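You operate a simulated robot arm through the tools that you are given. There is no shell and no other tool.

You run a simulated robot arm. Do the job below in one go: nothing can be reset, and whatever is moved stays where it is left.

## Task
Swap the ring gauge on the drum for the puck with the pallet's number, count load 4 and release it.
Fine: the gauge goes on the side table; slide the load counter to 4, then press the blue button.

The check looks at the end state, three seconds after you hand in, the way a careful person would. Anything else that was tipped, shoved, dropped, spilled or broken makes it a failure.

## Robot
A 7-joint arm with a two-finger gripper, fixed in place. Base frame: the origin is at the foot of the arm, x ahead of it, y to its left, z up; the work surface is at about z = 0. Units: m, rad, N and s.
With the tool pointing down near the work surface it reaches from about 0.22 to 0.56 m from the base axis. Its first joint turns from -2.897 to 2.897 rad. Payload 1.2 kg.
The tool frame sits at the grasp point between the pads (the TCP): z along the fingers, y along the line on which they close. The tips reach 0.022 m beyond it. Largest opening 0.092 m; the body of the gripper starts 0.065 m behind the TCP.
Orientation is told as [roll, pitch, yaw] about the base's x, y, z axes, in that order, counted from this pose: with the fingers straight down and closing along the base's y, the tool's x points along the base's -x, its y along +y and its z along -z.

## Interface
- The arm moves only by the tool send_rows. Its argument "targets" is a list of rows, each a list of 3 entries, a list of its own where there are three numbers: the shift along the tool's x, y, z in m, then the turn, a rotation vector about the tool's x, y, z in rad, then the gripper command, from -1 (fully open) to 1 (shut), values between in proportion. In form: [[[dx, dy, dz], [wx, wy, wz], grip], ...]. A call has 1 to 20 rows; each row shifts and turns the commanded pose from where the row before left it, along the tool's axes as they then stand. A row lasts 0.2 s, in which the tool goes at most 0.05 m and 0.15 rad; a call with a longer step from one row to the next is refused whole, and so is a gripper value outside its range. A pose out of reach is approached as far as the arm can. The call stops where the force on the tool passes 60 N (or 10 N more than at its start, if that is more) or the arm is blocked; 0.2 s more then pass. Each finger halts on what it meets, pressing with about 26 N; the grip force reading is that of the motor and also rises with nothing between the fingers. The clock runs only during rows and for 0.2 s after the last one: add rows that do not move to give the fingers time. It gives the time, the measured TCP pose, the force on the tool (base axes), the opening and the grip force at its end, in the units of the frame above (readings bear some noise), with the torque about the TCP (base axes, N m) and any sound that the robot's microphone picked up, and new pictures: "views" is both (left out), scene, wrist or none.
- Cameras (640 x 400 px; columns grow to the right, rows downward): "scene" is fixed at [0.3965, -0.6495, 0.5694]; the picture's right is [0.98, 0.21, 0.00], its down [0.12, -0.54, -0.83] and it looks along [-0.18, 0.81, -0.55] (base axes); focal length 285 px, centre (320, 200). "wrist" rides on the gripper at [0.071, 0.019, -0.102] in the tool frame; the picture's right is [-0.26, 0.97, 0.00], its down [-0.75, -0.20, -0.62] and it looks along [-0.60, -0.16, 0.78] (tool axes); focal length 280 px, centre (320, 200). There is no depth. A picture from a camera that has moved, and an enlarged one, comes with that camera's place and axes in the base frame and with its lens.
- inspect(camera, box): a new picture of the part [left, top, right, bottom] of that camera's present view, enlarged. No time passes.
- job_done(): hands the job in; it is judged then, once.

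Nothing tells you positions but the pictures and the camera data. Unless the task says otherwise, let go and move clear before handing in.

The tools are called after "Emit:" as a command line: name --argument value ..., lists and objects as JSON in quotes. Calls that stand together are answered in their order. send_rows: Moves the arm, as the interface text tells. Its arguments: {"type":"object","properties":{"targets":{"type":"array"},"views":{"type":"string","enum":["both","scene","wrist","none"]}},"required":["targets"]} The other tools are called the same way: inspect (camera, box) takes an enlarged picture of a part of a camera's view; job_done () hands the job in.

At the start:

```text
t: 0.0
ee_pos: [0.2635, 0.1712, 0.3997]
tcp_rot: [0.0, -0.001, -0.002]
wrist_force: [0.0, -0.2, 0.2]
moment: [0.01, 0.01, -0.01]
opening: 0.0919
finger_force: 0.0
```

scene: 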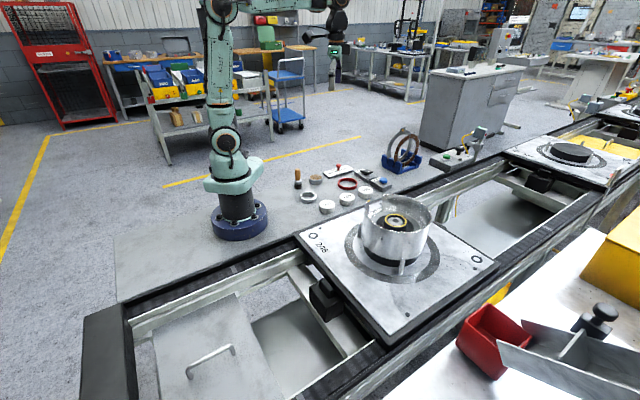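
wrist: 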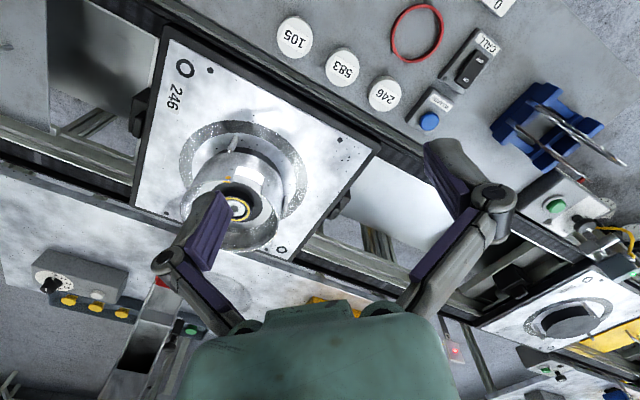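

I see a conveyor with a pallet marked 246, a drum with a ring gauge in it, and pucks 105, 583 and 246 next to a slider and a blue button. I'll enlarge the pictures before moving.

Emit:
inspect --camera "scene" --box '[280, 120, 520, 280]'

Emit:
inspect --camera "wrist" --box '[260, 0, 560, 190]'

Emit:
inspect --camera "wrist" --box '[130, 60, 350, 260]'

Emit:
inspect --camera "scene" --box '[440, 200, 640, 400]'

```text
2.50 times, centred on (400, 200) of scene
camera zoom: at [0.3965, -0.6495, 0.5694], right [0.98, 0.21, 0.0], down [0.12, -0.54, -0.83], along [-0.18, 0.81, -0.55], focal length 712 px, centre (120, 200)
```

zoom: 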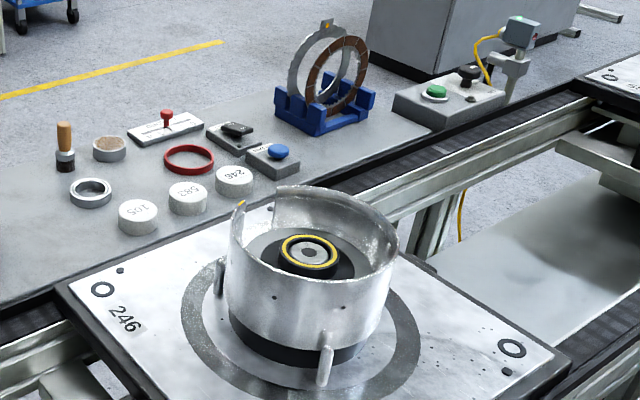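

```text
2.11 times, centred on (410, 95) of wrist
camera zoom: at [0.1928, 0.1887, 0.501], right [0.26, 0.97, 0.0], down [0.75, -0.2, 0.62], along [0.6, -0.16, -0.78], focal length 590 px, centre (130, 421)
```

zoom: 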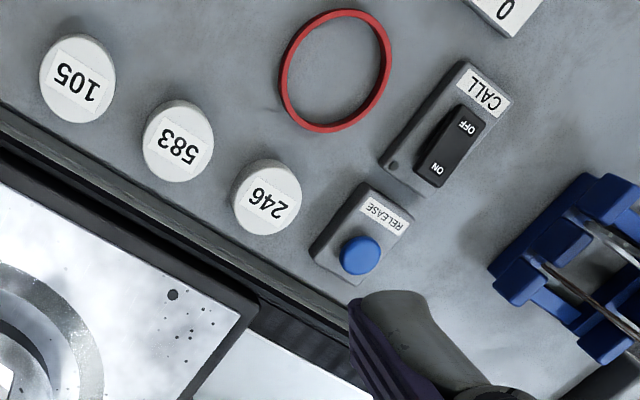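

```text
2.00 times, centred on (240, 160) of wrist
camera zoom: at [0.1928, 0.1887, 0.501], right [0.26, 0.97, 0.0], down [0.75, -0.2, 0.62], along [0.6, -0.16, -0.78], focal length 561 px, centre (480, 280)
```

zoom: 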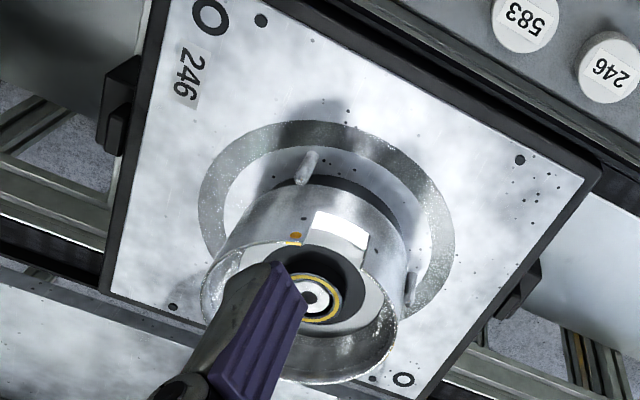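

```text
2.00 times, centred on (540, 300) of scene
camera zoom: at [0.3965, -0.6495, 0.5694], right [0.98, 0.21, 0.0], down [0.12, -0.54, -0.83], along [-0.18, 0.81, -0.55], focal length 570 px, centre (-120, 0)
```

zoom: 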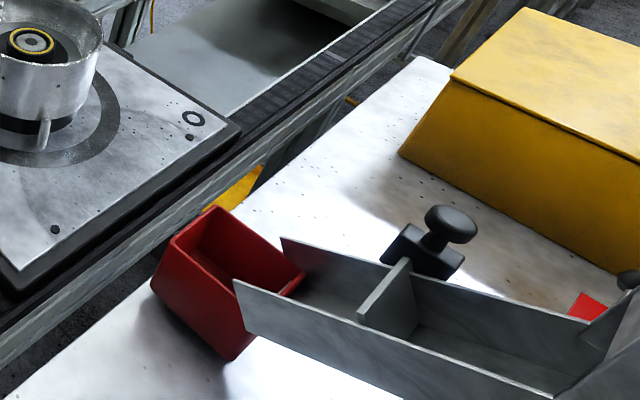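

Puck 246 sits near (0.37, 0.25) and the gauge near (0.46, -0.04, 0.12). The slider seems to be near (0.24, 0.40), so I'll turn the wrist camera towards it for a better look.

Emit:
send_rows --targets '[[[0.03, 0.02, 0], [0, 0, -0.15], -1], [[0.03, 0.0, 0], [0, 0, -0.15], -1], [[0.02, -0.02, 0], [0, 0, -0.15], -1], [[0.0, 0, 0], [0, 0, -0.15], -1], [[0, 0, 0], [0, 0, -0.15], -1], [[0, 0, 0], [0, 0, -0.15], -1], [[0, 0, 0], [0, 0, 0], -1]]'

```text
t: 1.6
ee_pos: [0.1919, 0.1626, 0.3979]
tcp_rot: [-0.002, 0.001, 0.903]
wrist_force: [0.5, 0.6, 0.0]
moment: [0.0, -0.05, 0.0]
opening: 0.0919
finger_force: 0.0
camera wrist: at [0.131, 0.1172, 0.5011], right [-0.59, 0.8, 0.0], down [0.63, 0.46, 0.63], along [0.5, 0.37, -0.78], focal length 280 px, centre (320, 200)
```

scene: 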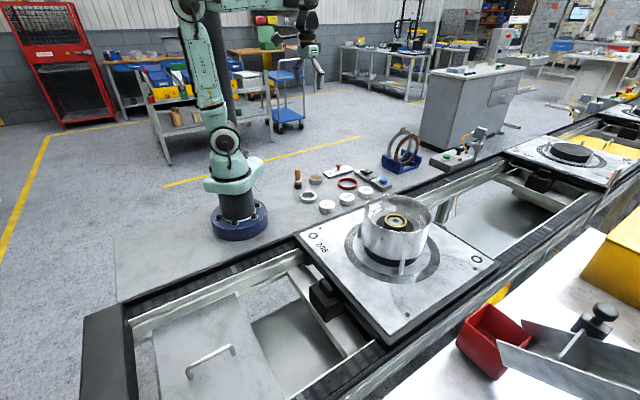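
wrist: 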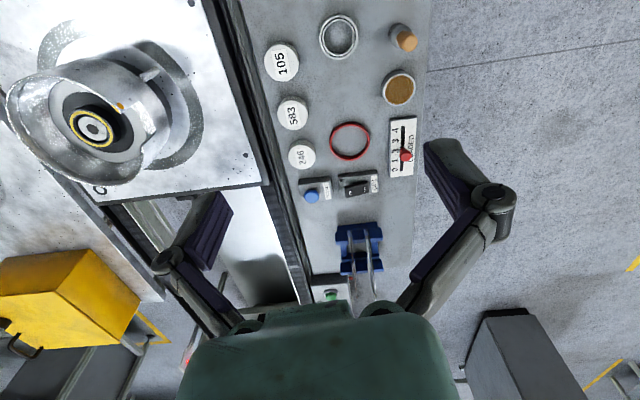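

The grey strip beside the conveyor is the side table, holding the pucks, slider and buttons. I'll enlarge the slider and the drum.

Emit:
inspect --camera "wrist" --box '[260, 90, 440, 220]'

Emit:
inspect --camera "wrist" --box '[0, 10, 220, 200]'

Emit:
inspect --camera "scene" --box '[340, 180, 460, 280]'

Emit:
inspect --camera "scene" --box '[280, 150, 400, 230]'

```text
3.08 times, centred on (350, 155) of wrist
camera zoom: at [0.131, 0.1172, 0.5011], right [-0.59, 0.8, 0.0], down [0.63, 0.46, 0.63], along [0.5, 0.37, -0.78], focal length 863 px, centre (228, 338)
```

zoom: 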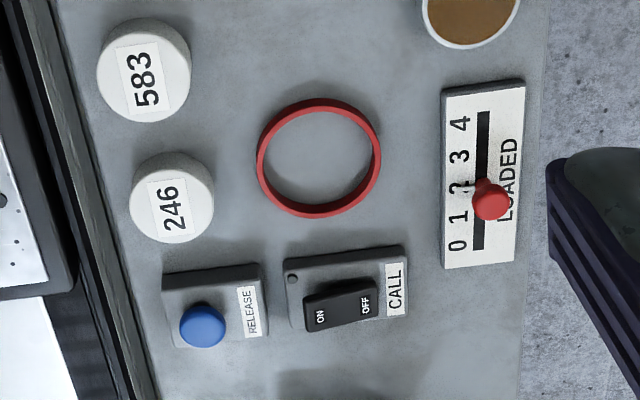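

```text
2.11 times, centred on (110, 105) of wrist
camera zoom: at [0.131, 0.1172, 0.5011], right [-0.59, 0.8, 0.0], down [0.63, 0.46, 0.63], along [0.5, 0.37, -0.78], focal length 590 px, centre (762, 400)
```

zoom: 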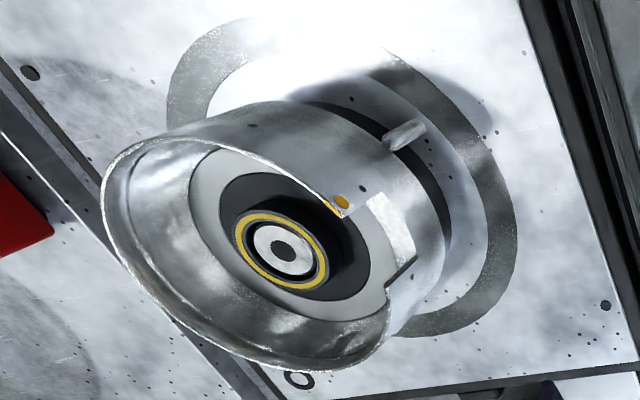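

```text
4.00 times, centred on (400, 230) of scene
camera zoom: at [0.3965, -0.6495, 0.5694], right [0.98, 0.21, 0.0], down [0.12, -0.54, -0.83], along [-0.18, 0.81, -0.55], focal length 1139 px, centre (0, 80)
```

zoom: 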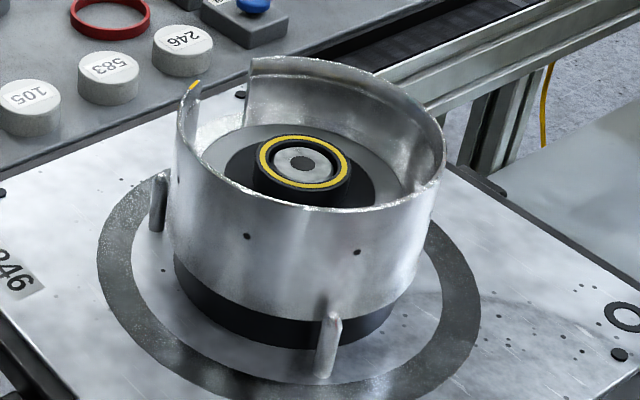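

```text
5.00 times, centred on (340, 190) of scene
camera zoom: at [0.3965, -0.6495, 0.5694], right [0.98, 0.21, 0.0], down [0.12, -0.54, -0.83], along [-0.18, 0.81, -0.55], focal length 1424 px, centre (220, 250)
```

zoom: 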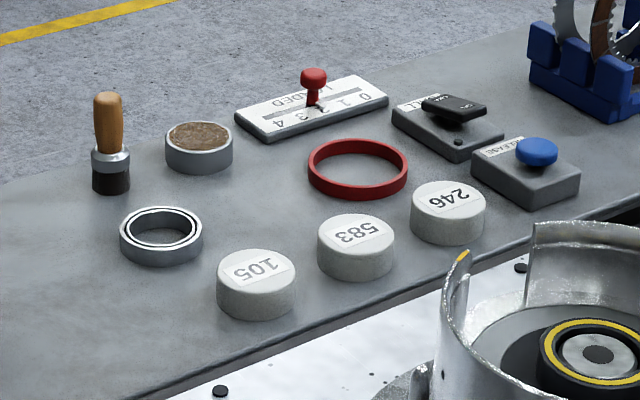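

The slider runs 0 to 4 with the knob near 2, and the red ring, cork and steel ring are items to avoid. I'll hover over the drum to see the gauge and how it is seated.

Emit:
send_rows --targets '[[[0, 0, 0], [0, 0, 0.15], -1], [[0, 0, 0], [0, 0, 0.15], -1], [[0, 0, 0], [0, 0, 0.15], -1], [[0, 0, 0], [0, 0, 0.15], -1], [[0, 0, 0], [0, 0, 0.15], -1], [[0, 0, 0], [0, 0, 0.15], -1], [[-0.0339, -0.0254, 0.01], [0, 0, 0], -1], [[-0.0339, -0.0254, 0.01], [0, 0, 0], -1], [[-0.0339, -0.0254, 0.01], [0, 0, 0], -1], [[-0.0339, -0.0254, 0.01], [0, 0, 0], -1], [[-0.0339, -0.0254, 0.01], [0, 0, 0], -1], [[-0.0339, -0.0254, 0.01], [0, 0, 0], -1], [[-0.0339, -0.0254, 0.01], [0, 0, 0], -1], [[-0.0339, -0.0254, 0.01], [0, 0, 0], -1], [[0, 0, 0], [0, 0, 0], -1]]'

```text
t: 4.8
ee_pos: [0.4624, -0.0419, 0.3184]
tcp_rot: [0.0, -0.001, 0.001]
wrist_force: [0.0, 0.6, -0.2]
moment: [-0.01, 0.0, 0.01]
opening: 0.0923
finger_force: 0.1
camera wrist: at [0.3918, -0.0243, 0.4211], right [0.26, 0.97, 0.0], down [0.75, -0.2, 0.62], along [0.6, -0.16, -0.78], focal length 280 px, centre (320, 200)
```

scene: 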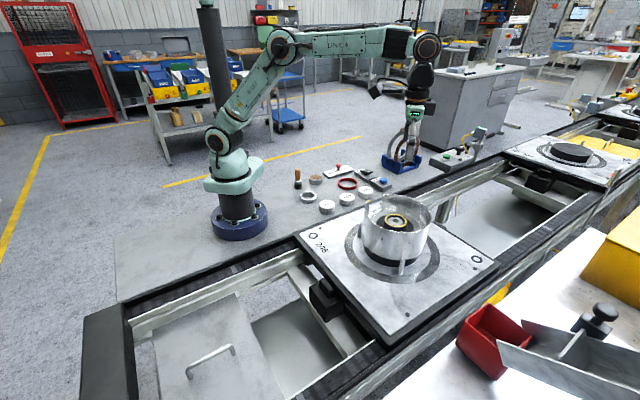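
wrist: 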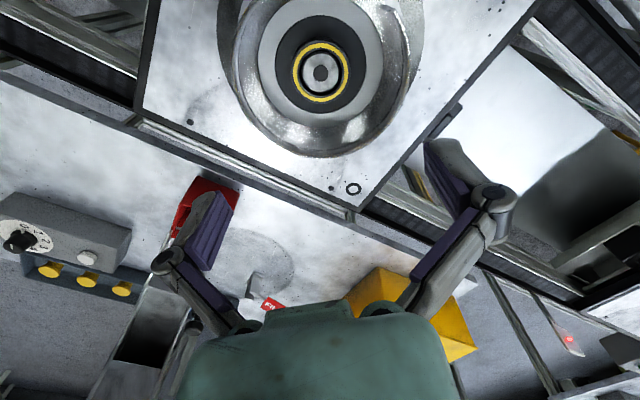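

Looking down into the drum now, I see a yellow-rimmed ring around a central boss, so I'll enlarge that.

Emit:
inspect --camera "wrist" --box '[220, 0, 420, 160]'

Emit:
inspect --camera "scene" --box '[360, 190, 440, 250]'

```text
2.50 times, centred on (320, 80) of wrist
camera zoom: at [0.3918, -0.0243, 0.4211], right [0.26, 0.97, 0.0], down [0.75, -0.2, 0.62], along [0.6, -0.16, -0.78], focal length 701 px, centre (320, 500)
```

zoom: 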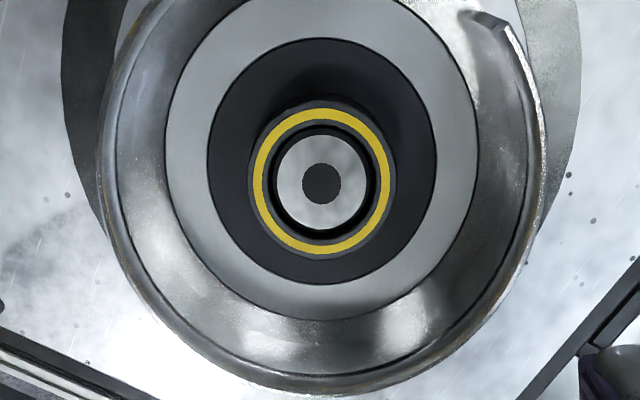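

```text
6.67 times, centred on (400, 220) of scene
camera zoom: at [0.3965, -0.6495, 0.5694], right [0.98, 0.21, 0.0], down [0.12, -0.54, -0.83], along [-0.18, 0.81, -0.55], focal length 1899 px, centre (-213, 67)
```

zoom: 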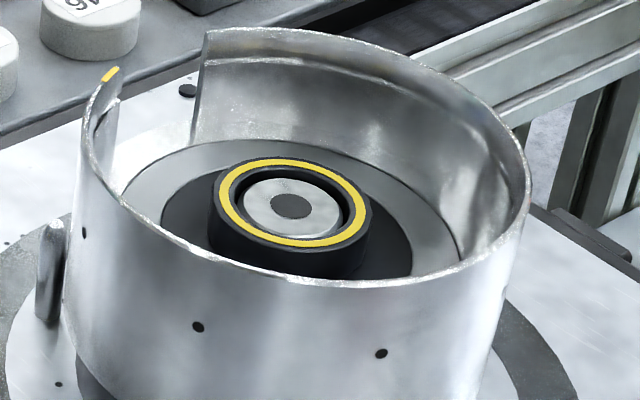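

The gauge is a ring about 60 mm across around a central boss at about (0.462, -0.042), with its top near z = 0.124. I'm centred over it, so I'll go part of the way down and check again.

Emit:
send_rows --targets '[[[0, 0, 0.04], [0, 0, 0], -1], [[0, 0, 0.04], [0, 0, 0], -1], [[0, 0, 0.04], [0, 0, 0], -1], [[0, 0, 0.02], [0, 0, 0], -1], [[0, 0, 0], [0, 0, 0], -1]]'

Emit:
inspect --camera "wrist" --box '[200, 60, 440, 260]'

Emit:
inspect --camera "scene" --box '[350, 150, 450, 250]'

```text
t: 6.0
ee_pos: [0.4621, -0.0419, 0.1777]
tcp_rot: [-0.001, 0.0, 0.0]
wrist_force: [-0.1, -0.5, 0.3]
moment: [0.0, 0.02, -0.02]
opening: 0.0921
finger_force: 0.0
camera wrist: at [0.3911, -0.0237, 0.281], right [0.26, 0.97, 0.0], down [0.75, -0.2, 0.62], along [0.6, -0.16, -0.78], focal length 280 px, centre (320, 200)
```

scene: 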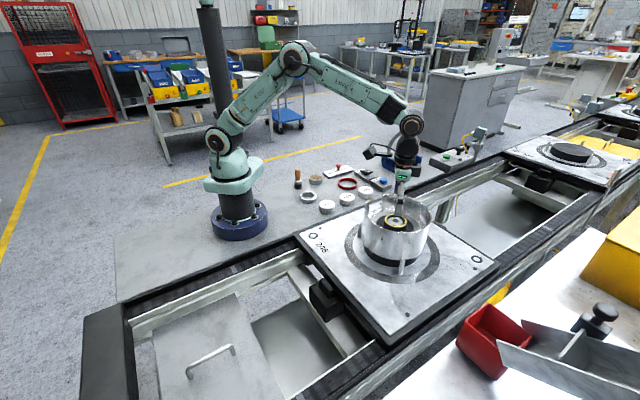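
wrist: 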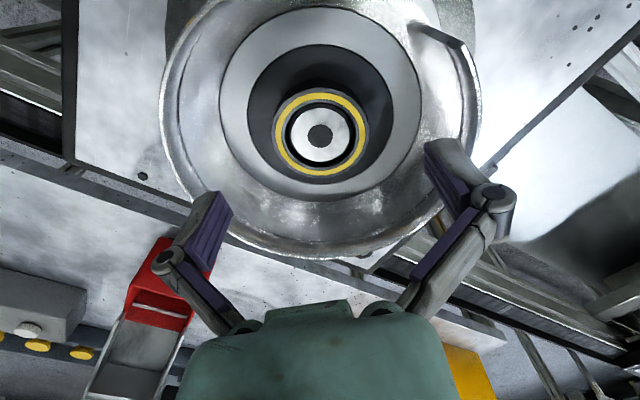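

```text
2.00 times, centred on (320, 160) of wrist
camera zoom: at [0.3911, -0.0237, 0.281], right [0.26, 0.97, 0.0], down [0.75, -0.2, 0.62], along [0.6, -0.16, -0.78], focal length 561 px, centre (320, 280)
```

zoom: 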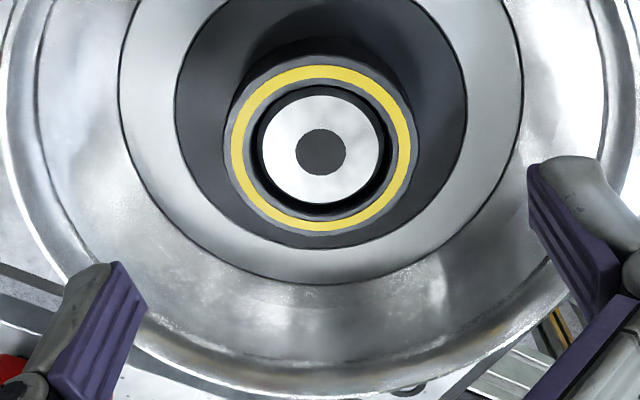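

```text
4.00 times, centred on (400, 200) of scene
camera zoom: at [0.3965, -0.6495, 0.5694], right [0.98, 0.21, 0.0], down [0.12, -0.54, -0.83], along [-0.18, 0.81, -0.55], focal length 1139 px, centre (0, 200)
```

zoom: 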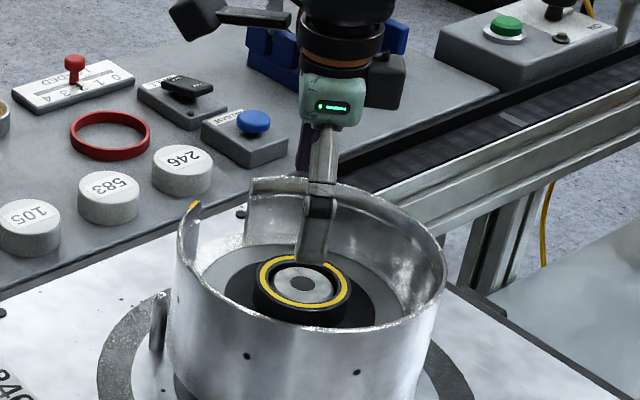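

The gauge is centred between the fingers. I'll lower until the tool point is level with its top, leaving the tips clear of the drum face, and close.

Emit:
send_rows --targets '[[[-0.0005, 0, 0.02], [0, 0, 0], -1], [[0, 0, 0.02], [0, 0, 0], -1], [[0, 0, 0.013], [0, 0, 0], -1], [[0, 0, 0], [0, 0, 0], -1]]'

Emit:
inspect --camera "wrist" --box '[200, 120, 460, 300]'

Emit:
inspect --camera "scene" --box '[350, 170, 450, 250]'

```text
t: 7.0
ee_pos: [0.4638, -0.0421, 0.125]
tcp_rot: [0.002, 0.001, -0.001]
wrist_force: [-0.5, 0.0, 0.3]
moment: [0.0, 0.0, 0.04]
opening: 0.0917
finger_force: 0.0
camera wrist: at [0.3928, -0.0244, 0.2276], right [0.26, 0.97, 0.0], down [0.75, -0.2, 0.63], along [0.6, -0.16, -0.78], focal length 280 px, centre (320, 200)
```

scene: 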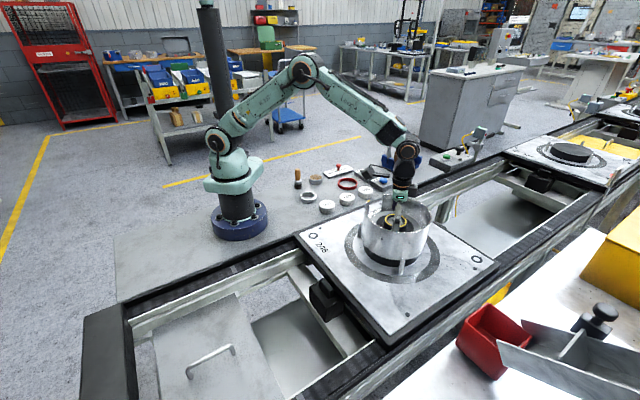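
wrist: 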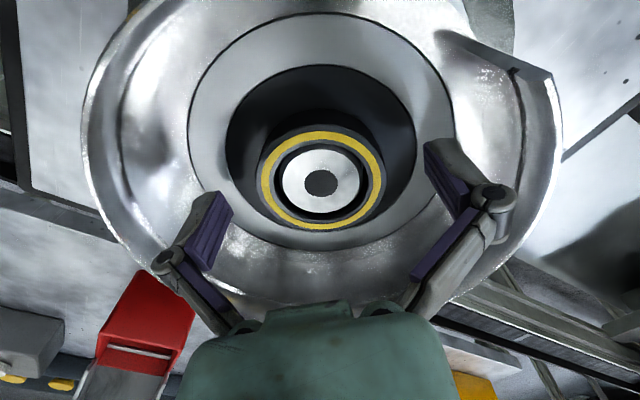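

```text
2.22 times, centred on (330, 210) of wrist
camera zoom: at [0.3928, -0.0244, 0.2276], right [0.26, 0.97, 0.0], down [0.75, -0.2, 0.63], along [0.6, -0.16, -0.78], focal length 623 px, centre (298, 178)
```

zoom: 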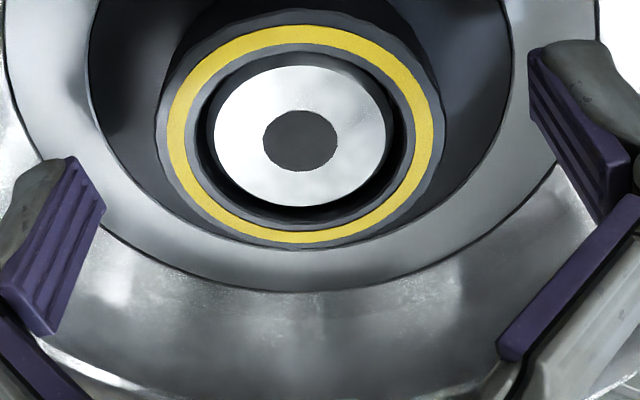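

```text
5.00 times, centred on (400, 210) of scene
camera zoom: at [0.3965, -0.6495, 0.5694], right [0.98, 0.21, 0.0], down [0.12, -0.54, -0.83], along [-0.18, 0.81, -0.55], focal length 1424 px, centre (-80, 150)
```

zoom: 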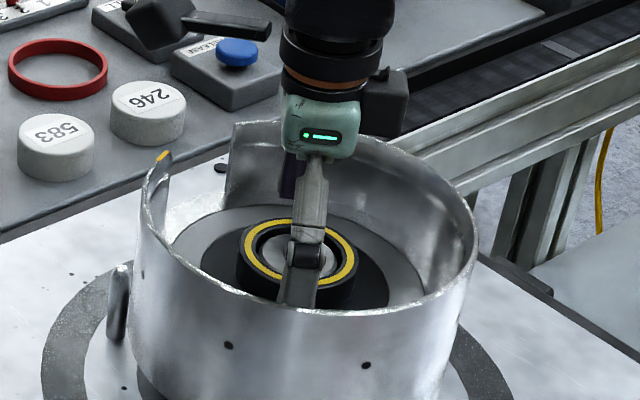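

The tool is aligned with the gauge to within 1–2 mm and there's no contact yet. Closing the fingers now.

Emit:
send_rows --targets '[[[0.001, 0, 0.002], [0, 0, 0], -1], [[0, 0, 0], [0, 0, 0], 0], [[0, 0, 0], [0, 0, 0], 1], [[0, 0, 0], [0, 0, 0], 1], [[0, 0, 0], [0, 0, 0], 1], [[0, 0, 0], [0, 0, 0], 1]]'

```text
t: 8.4
ee_pos: [0.4627, -0.042, 0.1239]
tcp_rot: [0.001, -0.001, 0.0]
wrist_force: [0.0, -0.6, 18.3]
moment: [0.03, -0.1, 0.01]
opening: 0.0599
finger_force: 25.9
camera wrist: at [0.3918, -0.0245, 0.2263], right [0.26, 0.97, 0.0], down [0.75, -0.2, 0.63], along [0.61, -0.16, -0.78], focal length 280 px, centre (320, 200)
```

scene: 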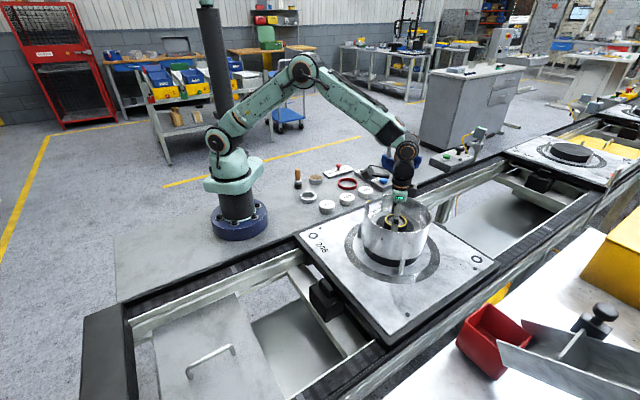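
wrist: 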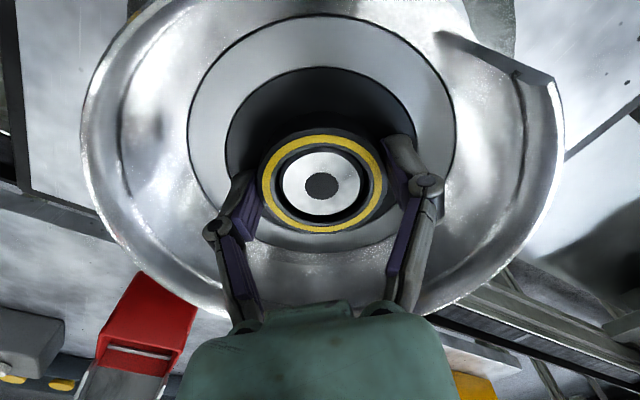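

The gauge is gripped at 60 mm, and the tips just touched the drum face at about z = 0.102. I'll lift slowly and straight up.

Emit:
send_rows --targets '[[[0, 0, -0.003], [0, 0, 0], 1], [[0, 0, -0.007], [0, 0, 0], 1], [[0, 0, -0.015], [0, 0, 0], 1], [[0, 0, -0.025], [0, 0, 0], 1], [[0, 0, -0.03], [0, 0, 0], 1], [[0, 0, -0.03], [0, 0, 0], 1], [[0, 0, 0], [0, 0, 0], 1]]'

Emit:
inspect --camera "scene" --box '[350, 160, 450, 260]'

Emit:
inspect --camera "wrist" --box '[200, 20, 440, 240]'

```text
t: 10.0
ee_pos: [0.4604, -0.0414, 0.2346]
tcp_rot: [-0.001, 0.0, 0.0]
wrist_force: [0.6, -0.4, -0.3]
moment: [0.03, 0.03, 0.01]
opening: 0.0005
finger_force: 26.1
camera wrist: at [0.39, -0.0236, 0.3369], right [0.26, 0.97, 0.0], down [0.75, -0.2, 0.62], along [0.6, -0.16, -0.78], focal length 280 px, centre (320, 200)
```

scene: 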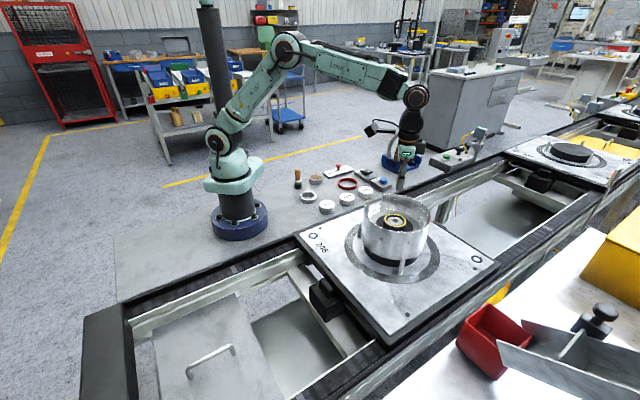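
wrist: 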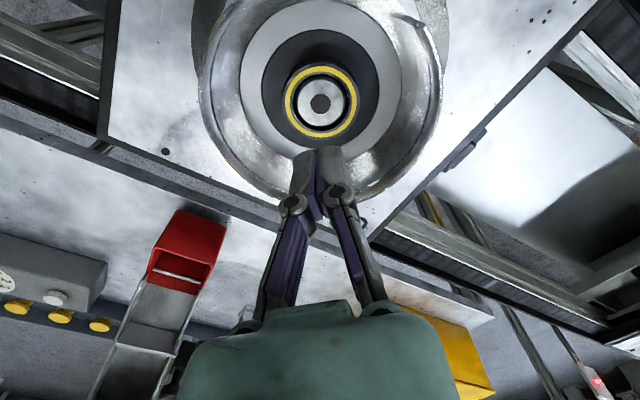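

```text
4.00 times, centred on (400, 210) of scene
camera zoom: at [0.3965, -0.6495, 0.5694], right [0.98, 0.21, 0.0], down [0.12, -0.54, -0.83], along [-0.18, 0.81, -0.55], focal length 1139 px, centre (0, 160)
```

zoom: 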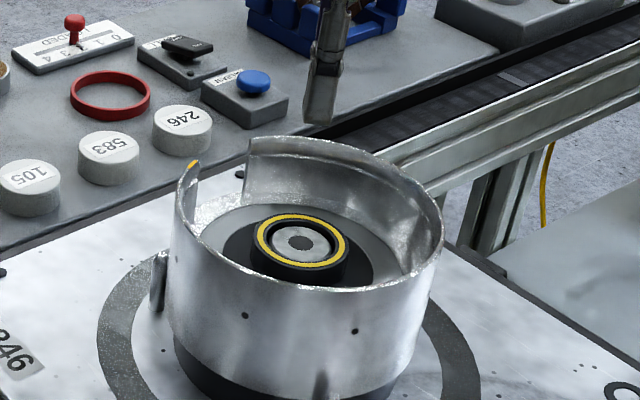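

```text
1.82 times, centred on (320, 130) of wrist
camera zoom: at [0.39, -0.0236, 0.3369], right [0.26, 0.97, 0.0], down [0.75, -0.2, 0.62], along [0.6, -0.16, -0.78], focal length 510 px, centre (320, 327)
```

zoom: 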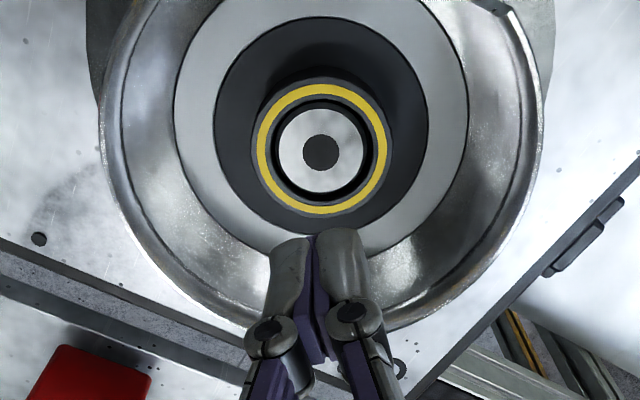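

The fingers slipped off and the gauge is still seated, so something is holding it. I'll look closely at how it's held before trying again.

Emit:
inspect --camera "wrist" --box '[270, 50, 370, 150]'

Emit:
inspect --camera "scene" --box '[370, 195, 430, 235]'

Emit:
inspect --camera "scene" --box '[340, 190, 420, 270]'

```text
4.00 times, centred on (320, 100) of wrist
camera zoom: at [0.39, -0.0236, 0.3369], right [0.26, 0.97, 0.0], down [0.75, -0.2, 0.62], along [0.6, -0.16, -0.78], focal length 1122 px, centre (320, 600)
```

zoom: 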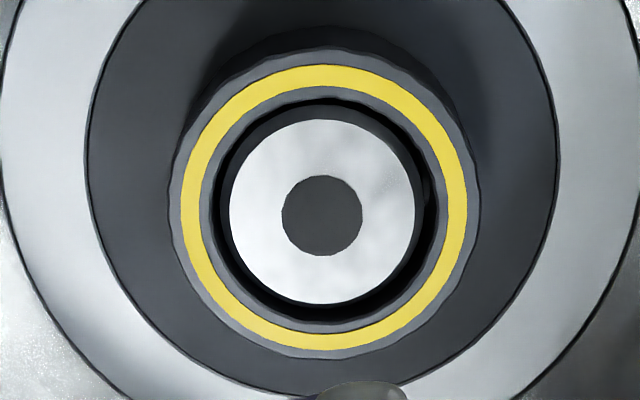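

```text
10.00 times, centred on (400, 215) of scene
camera zoom: at [0.3965, -0.6495, 0.5694], right [0.98, 0.21, 0.0], down [0.12, -0.54, -0.83], along [-0.18, 0.81, -0.55], focal length 2848 px, centre (-480, 50)
```

zoom: 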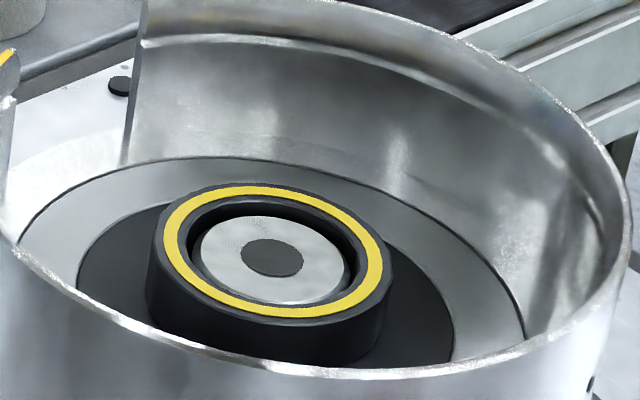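

```text
5.00 times, centred on (380, 230) of scene
camera zoom: at [0.3965, -0.6495, 0.5694], right [0.98, 0.21, 0.0], down [0.12, -0.54, -0.83], along [-0.18, 0.81, -0.55], focal length 1424 px, centre (20, 50)
```

zoom: 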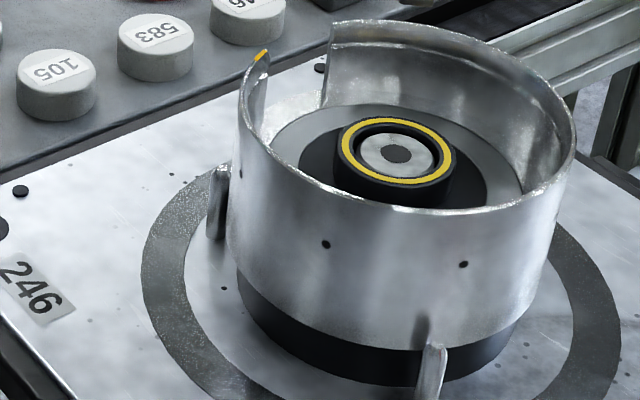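

There's no visible latch: the ring sits loosely around a boss about 40 mm across, possibly held by a magnet. I'll re-grip slightly higher and lift in very small steps while watching the force.

Emit:
send_rows --targets '[[[0, 0, 0], [0, 0, 0], -1], [[0, 0, 0], [0, 0, 0], -1], [[0, 0, 0], [0, 0, 0], -1], [[0, 0, 0.04], [0, 0, 0], -1], [[0, 0, 0.04], [0, 0, 0], -1], [[0, 0, 0.02], [0, 0, 0], -1], [[0, 0, 0.0085], [0, 0, 0], -1], [[0, 0, 0], [0, 0, 0], -1], [[0, 0, 0], [0, 0, 0], 0.2], [[0, 0, 0], [0, 0, 0], 1], [[0, 0, 0], [0, 0, 0], 1], [[0, 0, 0], [0, 0, 0], 1]]'

Emit:
inspect --camera "wrist" --box '[190, 90, 450, 270]'

Emit:
inspect --camera "scene" --box '[360, 180, 440, 240]'

```text
t: 12.6
ee_pos: [0.4619, -0.043, 0.1257]
tcp_rot: [0.002, -0.001, -0.001]
wrist_force: [1.8, -0.7, 12.5]
moment: [0.19, 0.1, -0.02]
opening: 0.0594
finger_force: 25.9
camera wrist: at [0.391, -0.0249, 0.2279], right [0.26, 0.96, 0.0], down [0.75, -0.2, 0.63], along [0.6, -0.16, -0.78], focal length 280 px, centre (320, 200)
```

scene: 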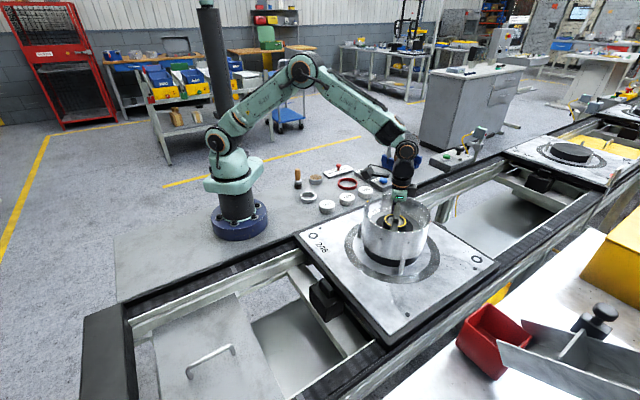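
wrist: 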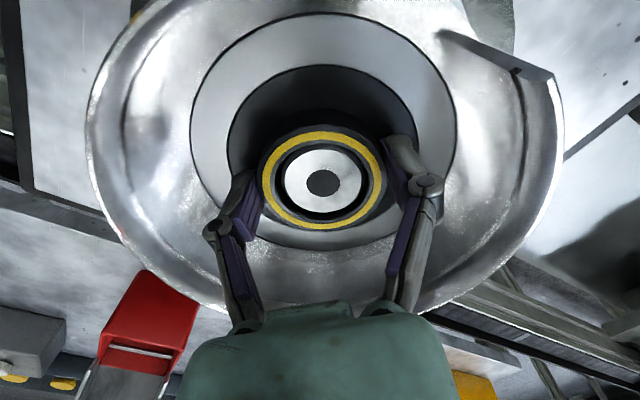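

```text
2.22 times, centred on (320, 180) of wrist
camera zoom: at [0.391, -0.0249, 0.2279], right [0.26, 0.96, 0.0], down [0.75, -0.2, 0.63], along [0.6, -0.16, -0.78], focal length 623 px, centre (320, 244)
```

zoom: 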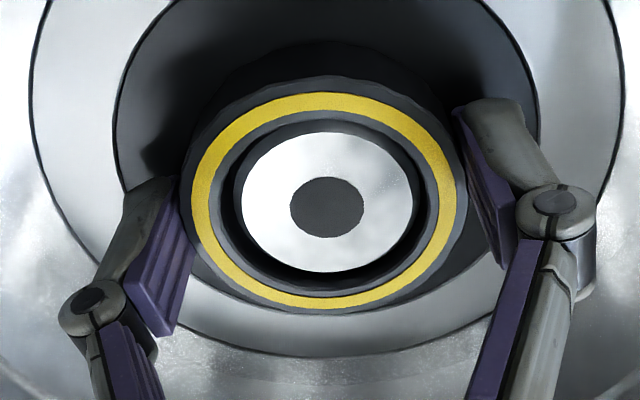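

```text
6.67 times, centred on (400, 210) of scene
camera zoom: at [0.3965, -0.6495, 0.5694], right [0.98, 0.21, 0.0], down [0.12, -0.54, -0.83], along [-0.18, 0.81, -0.55], focal length 1899 px, centre (-213, 133)
```

zoom: 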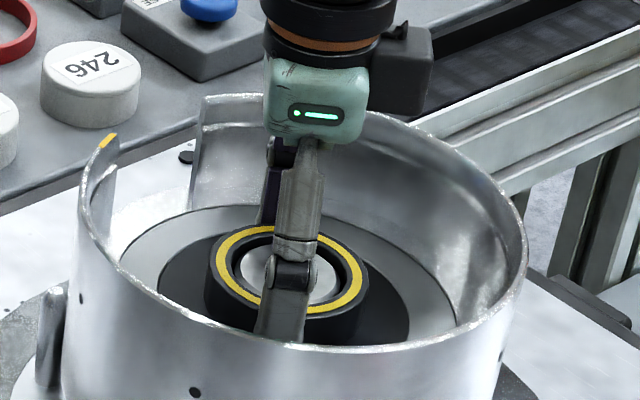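

The grip looks well placed around the ring. I'll lift just 2 mm and read the force.

Emit:
send_rows --targets '[[[0, 0, -0.001], [0, 0, 0], 1], [[0, 0, -0.001], [0, 0, 0], 1]]' --views "none"

```text
t: 13.2
ee_pos: [0.4609, -0.0406, 0.1271]
tcp_rot: [0.0, 0.003, 0.003]
wrist_force: [7.2, 2.3, -2.2]
moment: [0.0, -0.08, -0.03]
opening: 0.0592
finger_force: 25.1
```

Emit:
send_rows --targets '[[[0, 0, -0.001], [0, 0, 0], 1], [[0, 0, -0.001], [0, 0, 0], 1]]' --views "none"

```text
t: 13.8
ee_pos: [0.4604, -0.043, 0.1295]
tcp_rot: [0.0, 0.003, -0.003]
wrist_force: [0.0, -0.4, -1.2]
moment: [0.0, -0.02, -0.02]
opening: 0.0595
finger_force: 26.2
```

The force on the tool is small, so I'll check whether the gauge is rising with the fingers or they are sliding over it.

Emit:
send_rows --targets '[[[0, 0, -0.002], [0, 0, 0], 1], [[0, 0, -0.002], [0, 0, 0], 1], [[0, 0, 0], [0, 0, 0], 1]]'

Emit:
inspect --camera "wrist" --box '[190, 90, 450, 270]'

Emit:
inspect --camera "scene" --box '[360, 180, 440, 240]'

```text
t: 14.6
ee_pos: [0.4615, -0.0426, 0.1329]
tcp_rot: [0.001, 0.0, -0.001]
wrist_force: [0.1, 1.0, -1.9]
moment: [-0.01, 0.0, 0.0]
opening: 0.0594
finger_force: 25.9
camera wrist: at [0.3903, -0.0239, 0.2356], right [0.26, 0.97, 0.0], down [0.75, -0.2, 0.62], along [0.6, -0.16, -0.78], focal length 280 px, centre (320, 200)
```

scene: 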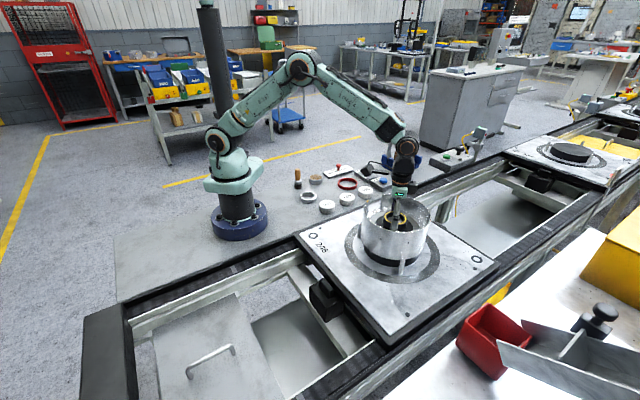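
wrist: 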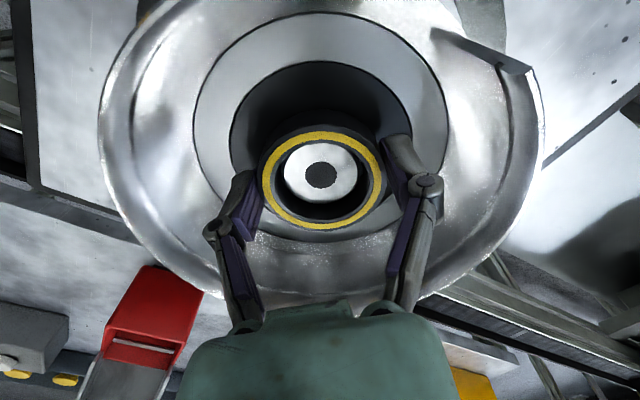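

```text
2.22 times, centred on (320, 180) of wrist
camera zoom: at [0.3903, -0.0239, 0.2356], right [0.26, 0.97, 0.0], down [0.75, -0.2, 0.62], along [0.6, -0.16, -0.78], focal length 623 px, centre (320, 244)
```

zoom: 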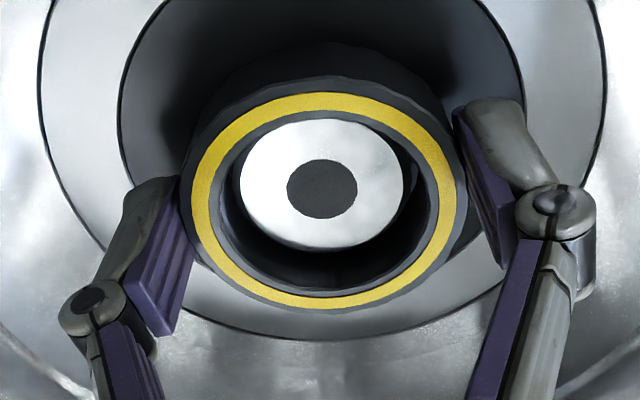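

```text
6.67 times, centred on (400, 210) of scene
camera zoom: at [0.3965, -0.6495, 0.5694], right [0.98, 0.21, 0.0], down [0.12, -0.54, -0.83], along [-0.18, 0.81, -0.55], focal length 1899 px, centre (-213, 133)
```

zoom: 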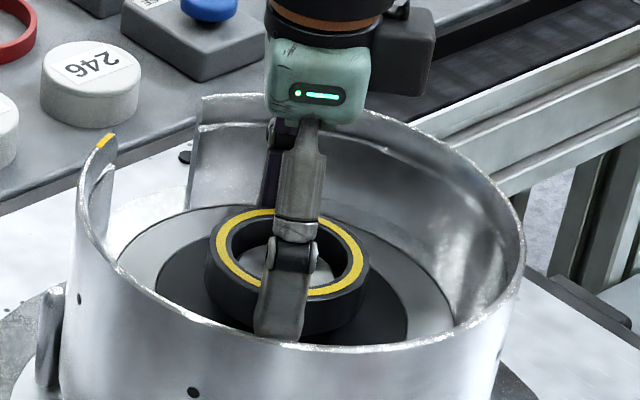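

It worked this time: the gauge is rising off the boss and weighs about 2 N. I'll keep lifting gently to clear the shroud.

Emit:
send_rows --targets '[[[0, 0, -0.003], [0, 0, 0], 1], [[0, 0, -0.004], [0, 0, 0], 1], [[0, 0, -0.005], [0, 0, 0], 1], [[0, 0, -0.006], [0, 0, 0], 1], [[0, 0, -0.007], [0, 0, 0], 1], [[0, 0, -0.008], [0, 0, 0], 1], [[0, 0, -0.008], [0, 0, 0], 1], [[0, 0, -0.008], [0, 0, 0], 1], [[0, 0, -0.008], [0, 0, 0], 1], [[0, 0, -0.008], [0, 0, 0], 1], [[0, 0, -0.006], [0, 0, 0], 1], [[0, 0, 0], [0, 0, 0], 1]]'

Emit:
inspect --camera "wrist" --box '[190, 40, 450, 270]'

Emit:
inspect --camera "scene" --box '[350, 150, 450, 240]'

```text
t: 17.2
ee_pos: [0.4611, -0.0412, 0.2043]
tcp_rot: [0.003, 0.001, -0.001]
wrist_force: [0.3, 0.2, -2.0]
moment: [0.01, 0.03, -0.01]
opening: 0.0596
finger_force: 25.7
camera wrist: at [0.3906, -0.0238, 0.3063], right [0.26, 0.97, 0.0], down [0.75, -0.2, 0.62], along [0.6, -0.16, -0.78], focal length 280 px, centre (320, 200)
```

scene: 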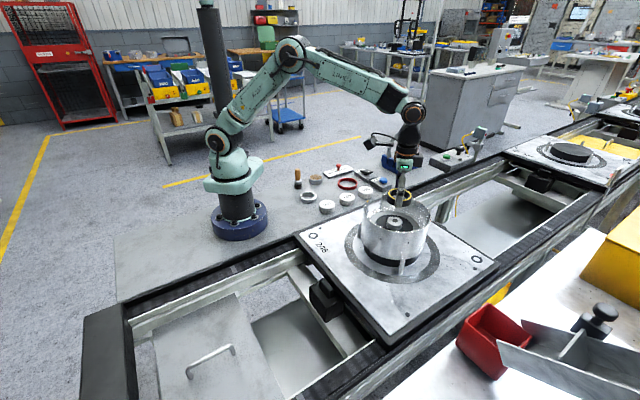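
wrist: 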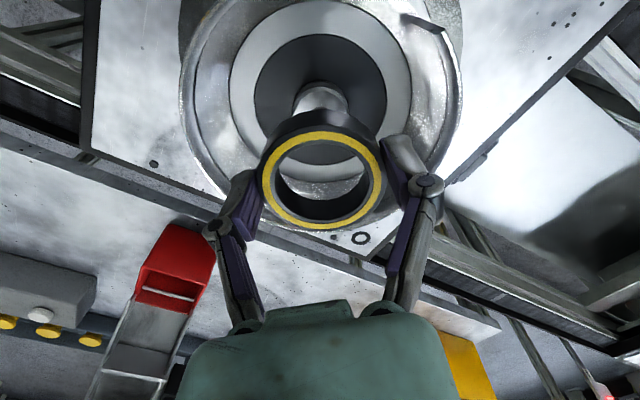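

```text
1.74 times, centred on (320, 155) of wrist
camera zoom: at [0.3906, -0.0238, 0.3063], right [0.26, 0.97, 0.0], down [0.75, -0.2, 0.62], along [0.6, -0.16, -0.78], focal length 488 px, centre (320, 278)
```

zoom: 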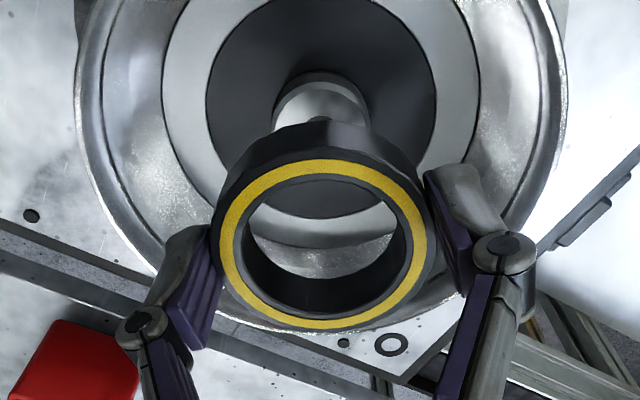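

```text
4.44 times, centred on (400, 195) of scene
camera zoom: at [0.3965, -0.6495, 0.5694], right [0.98, 0.21, 0.0], down [0.12, -0.54, -0.83], along [-0.18, 0.81, -0.55], focal length 1266 px, centre (-36, 222)
```

zoom: 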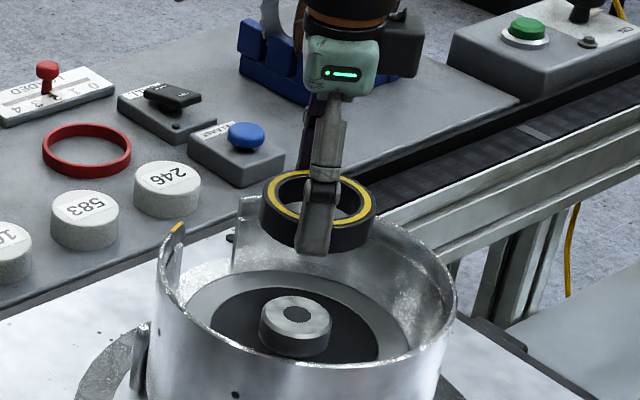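

The gauge is held clear of the drum, and the bare boss is about 40 mm across and 18 mm high. Next I'll carry the gauge to a gap on the side table near (0.24, 0.23).

Emit:
send_rows --targets '[[[0, 0, -0.01], [0, 0, 0], 1], [[0, 0, -0.015], [0, 0, 0], 1], [[0, 0, -0.015], [0, 0, 0], 1], [[0.008, 0.01, -0.01], [0, 0, 0], 1], [[0.0158, 0.0194, -0.005], [0, 0, 0], 1], [[0.0158, 0.0194, 0], [0, 0, 0], 1], [[0.0158, 0.0194, 0], [0, 0, 0], 1], [[0.0158, 0.0194, 0], [0, 0, 0], 1], [[0.0158, 0.0194, 0], [0, 0, 0], 1], [[0.0158, 0.0194, 0], [0, 0, 0], 1], [[0.0158, 0.0194, 0], [0, 0, 0], 1], [[0.0158, 0.0194, 0], [0, 0, 0], 1], [[0.0158, 0.0194, 0], [0, 0, 0], 1], [[0.0158, 0.0194, 0], [0, 0, 0], 1], [[0.0158, 0.0194, 0], [0, 0, 0], 1], [[0.0158, 0.0194, 0], [0, 0, 0], 1], [[0.0158, 0.0194, 0], [0, 0, 0], 1], [[0.008, 0.01, 0], [0, 0, 0], 1], [[0, 0, 0], [0, 0, 0], 1]]'

```text
t: 21.2
ee_pos: [0.2401, 0.2305, 0.2601]
tcp_rot: [0.0, 0.0, 0.0]
wrist_force: [-0.7, 0.0, -1.1]
moment: [-0.02, -0.02, 0.03]
opening: 0.0594
finger_force: 25.9
camera wrist: at [0.1695, 0.248, 0.3619], right [0.26, 0.96, 0.0], down [0.75, -0.2, 0.62], along [0.6, -0.16, -0.78], focal length 280 px, centre (320, 200)
```

scene: 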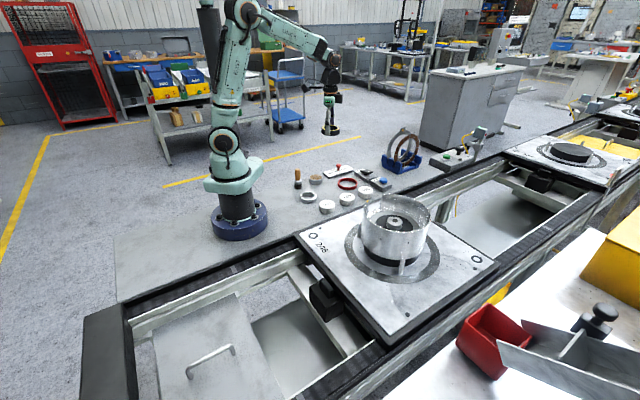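
wrist: 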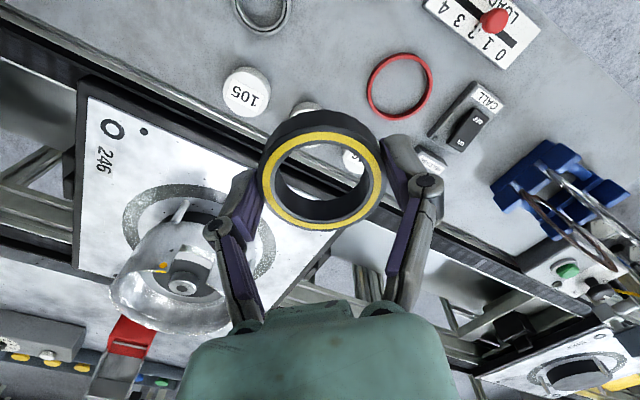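

The spot is free, and nudging 1 cm in y centres it between the steel ring, cork, red ring and pucks. I'll lower to just above the table.

Emit:
send_rows --targets '[[[0.002, 0.01, 0.01], [0, 0, 0], 1], [[0, 0, 0.025], [0, 0, 0], 1], [[0, 0, 0.025], [0, 0, 0], 1], [[0, 0, 0.025], [0, 0, 0], 1], [[0, 0, 0.025], [0, 0, 0], 1], [[0, 0, 0.025], [0, 0, 0], 1], [[0, 0, 0.025], [0, 0, 0], 1], [[0, 0, 0.025], [0, 0, 0], 1], [[0, 0, 0.02], [0, 0, 0], 1], [[0, 0, 0.015], [0, 0, 0], 1], [[0, 0, 0.008], [0, 0, 0], 1], [[0, 0, 0], [0, 0, 0], 1]]'

Emit:
inspect --camera "scene" --box '[280, 140, 400, 230]'

```text
t: 23.8
ee_pos: [0.2378, 0.2397, 0.0301]
tcp_rot: [-0.001, 0.001, 0.0]
wrist_force: [-0.5, 0.4, -1.3]
moment: [0.01, -0.04, 0.0]
opening: 0.0594
finger_force: 26.1
camera wrist: at [0.1676, 0.2574, 0.1323], right [0.26, 0.97, 0.0], down [0.75, -0.2, 0.63], along [0.6, -0.16, -0.78], focal length 280 px, centre (320, 200)
```

scene: 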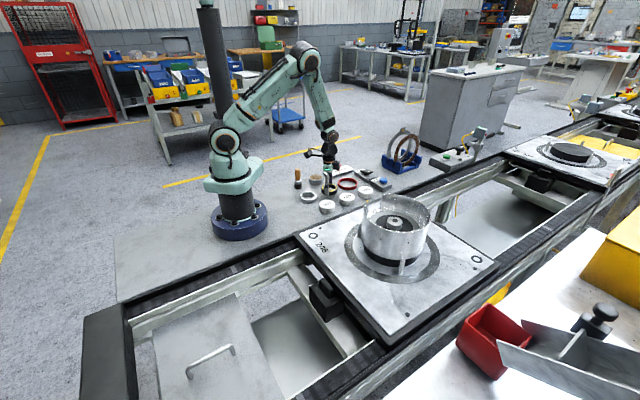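
wrist: 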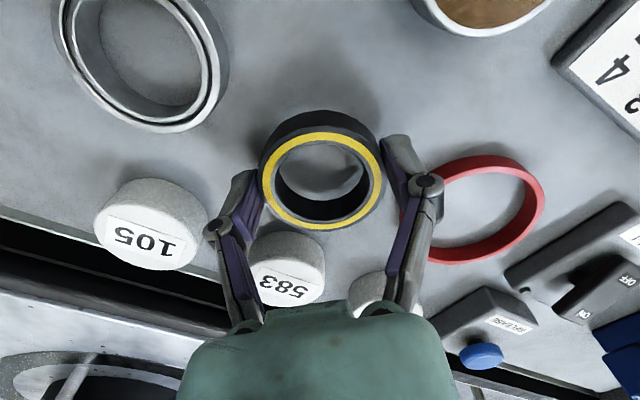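

```text
4.44 times, centred on (340, 185) of scene
camera zoom: at [0.3965, -0.6495, 0.5694], right [0.98, 0.21, 0.0], down [0.12, -0.54, -0.83], along [-0.18, 0.81, -0.55], focal length 1266 px, centre (231, 267)
```

zoom: 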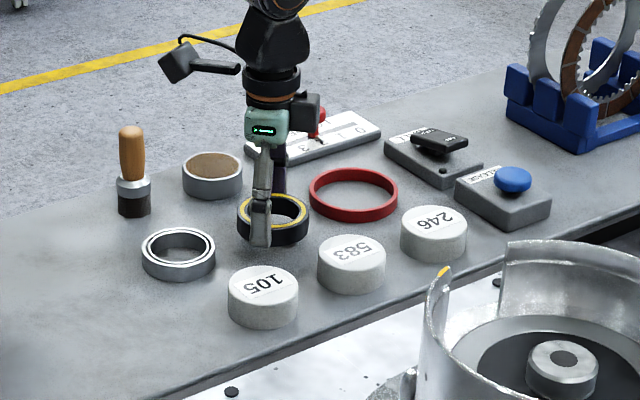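

The spot is clear all round. I'll go down in small steps until it touches.

Emit:
send_rows --targets '[[[0, 0, 0.002], [0, 0, 0], 1], [[0, 0, 0.002], [0, 0, 0], 1], [[0, 0, 0], [0, 0, 0], 1]]' --views "none"

Emit:
send_rows --targets '[[[0, 0, 0.001], [0, 0, 0], 1], [[0, 0, 0], [0, 0, 0], 1]]' --views "none"

Emit:
send_rows --targets '[[[0, 0, 0.001], [0, 0, 0], 1], [[0, 0, 0], [0, 0, 0], 1]]' --views "none"

```text
t: 24.6
ee_pos: [0.2381, 0.2402, 0.027]
tcp_rot: [0.0, 0.0, 0.001]
wrist_force: [1.0, -0.4, -2.1]
moment: [0.01, 0.01, 0.0]
opening: 0.0595
finger_force: 26.4
```

```text
t: 25.2
ee_pos: [0.239, 0.2396, 0.0252]
tcp_rot: [-0.001, 0.002, 0.001]
wrist_force: [-0.2, 0.9, -2.3]
moment: [0.0, 0.02, -0.01]
opening: 0.0593
finger_force: 25.6
```

```text
t: 25.8
ee_pos: [0.2383, 0.2399, 0.0242]
tcp_rot: [0.0, -0.001, 0.002]
wrist_force: [-0.5, -0.4, -2.6]
moment: [0.01, -0.02, 0.05]
opening: 0.0594
finger_force: 26.3
```

Nothing has touched yet, so I'll keep going 1 mm at a time.

Emit:
send_rows --targets '[[[0, 0, 0.001], [0, 0, 0], 1], [[0, 0, 0], [0, 0, 0], 1]]' --views "none"

Emit:
send_rows --targets '[[[0, 0, 0.001], [0, 0, 0], 1], [[0, 0, 0], [0, 0, 0], 1]]' --views "wrist"

```text
t: 26.4
ee_pos: [0.2375, 0.2399, 0.0233]
tcp_rot: [0.0, 0.001, 0.001]
wrist_force: [-0.3, 0.0, -1.0]
moment: [-0.01, -0.01, 0.0]
opening: 0.0593
finger_force: 25.6
```

```text
t: 27.0
ee_pos: [0.2382, 0.24, 0.0218]
tcp_rot: [-0.001, -0.001, 0.0]
wrist_force: [0.2, 0.0, -2.3]
moment: [-0.01, -0.01, 0.01]
opening: 0.0595
finger_force: 26.1
camera wrist: at [0.1675, 0.2575, 0.125], right [0.26, 0.97, 0.0], down [0.75, -0.2, 0.62], along [0.6, -0.16, -0.78], focal length 280 px, centre (320, 200)
```

wrist: 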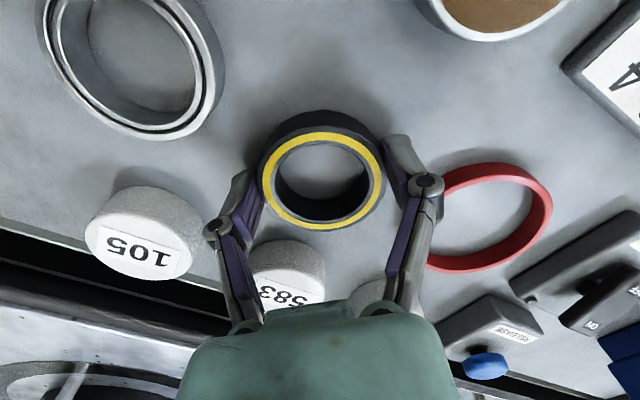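

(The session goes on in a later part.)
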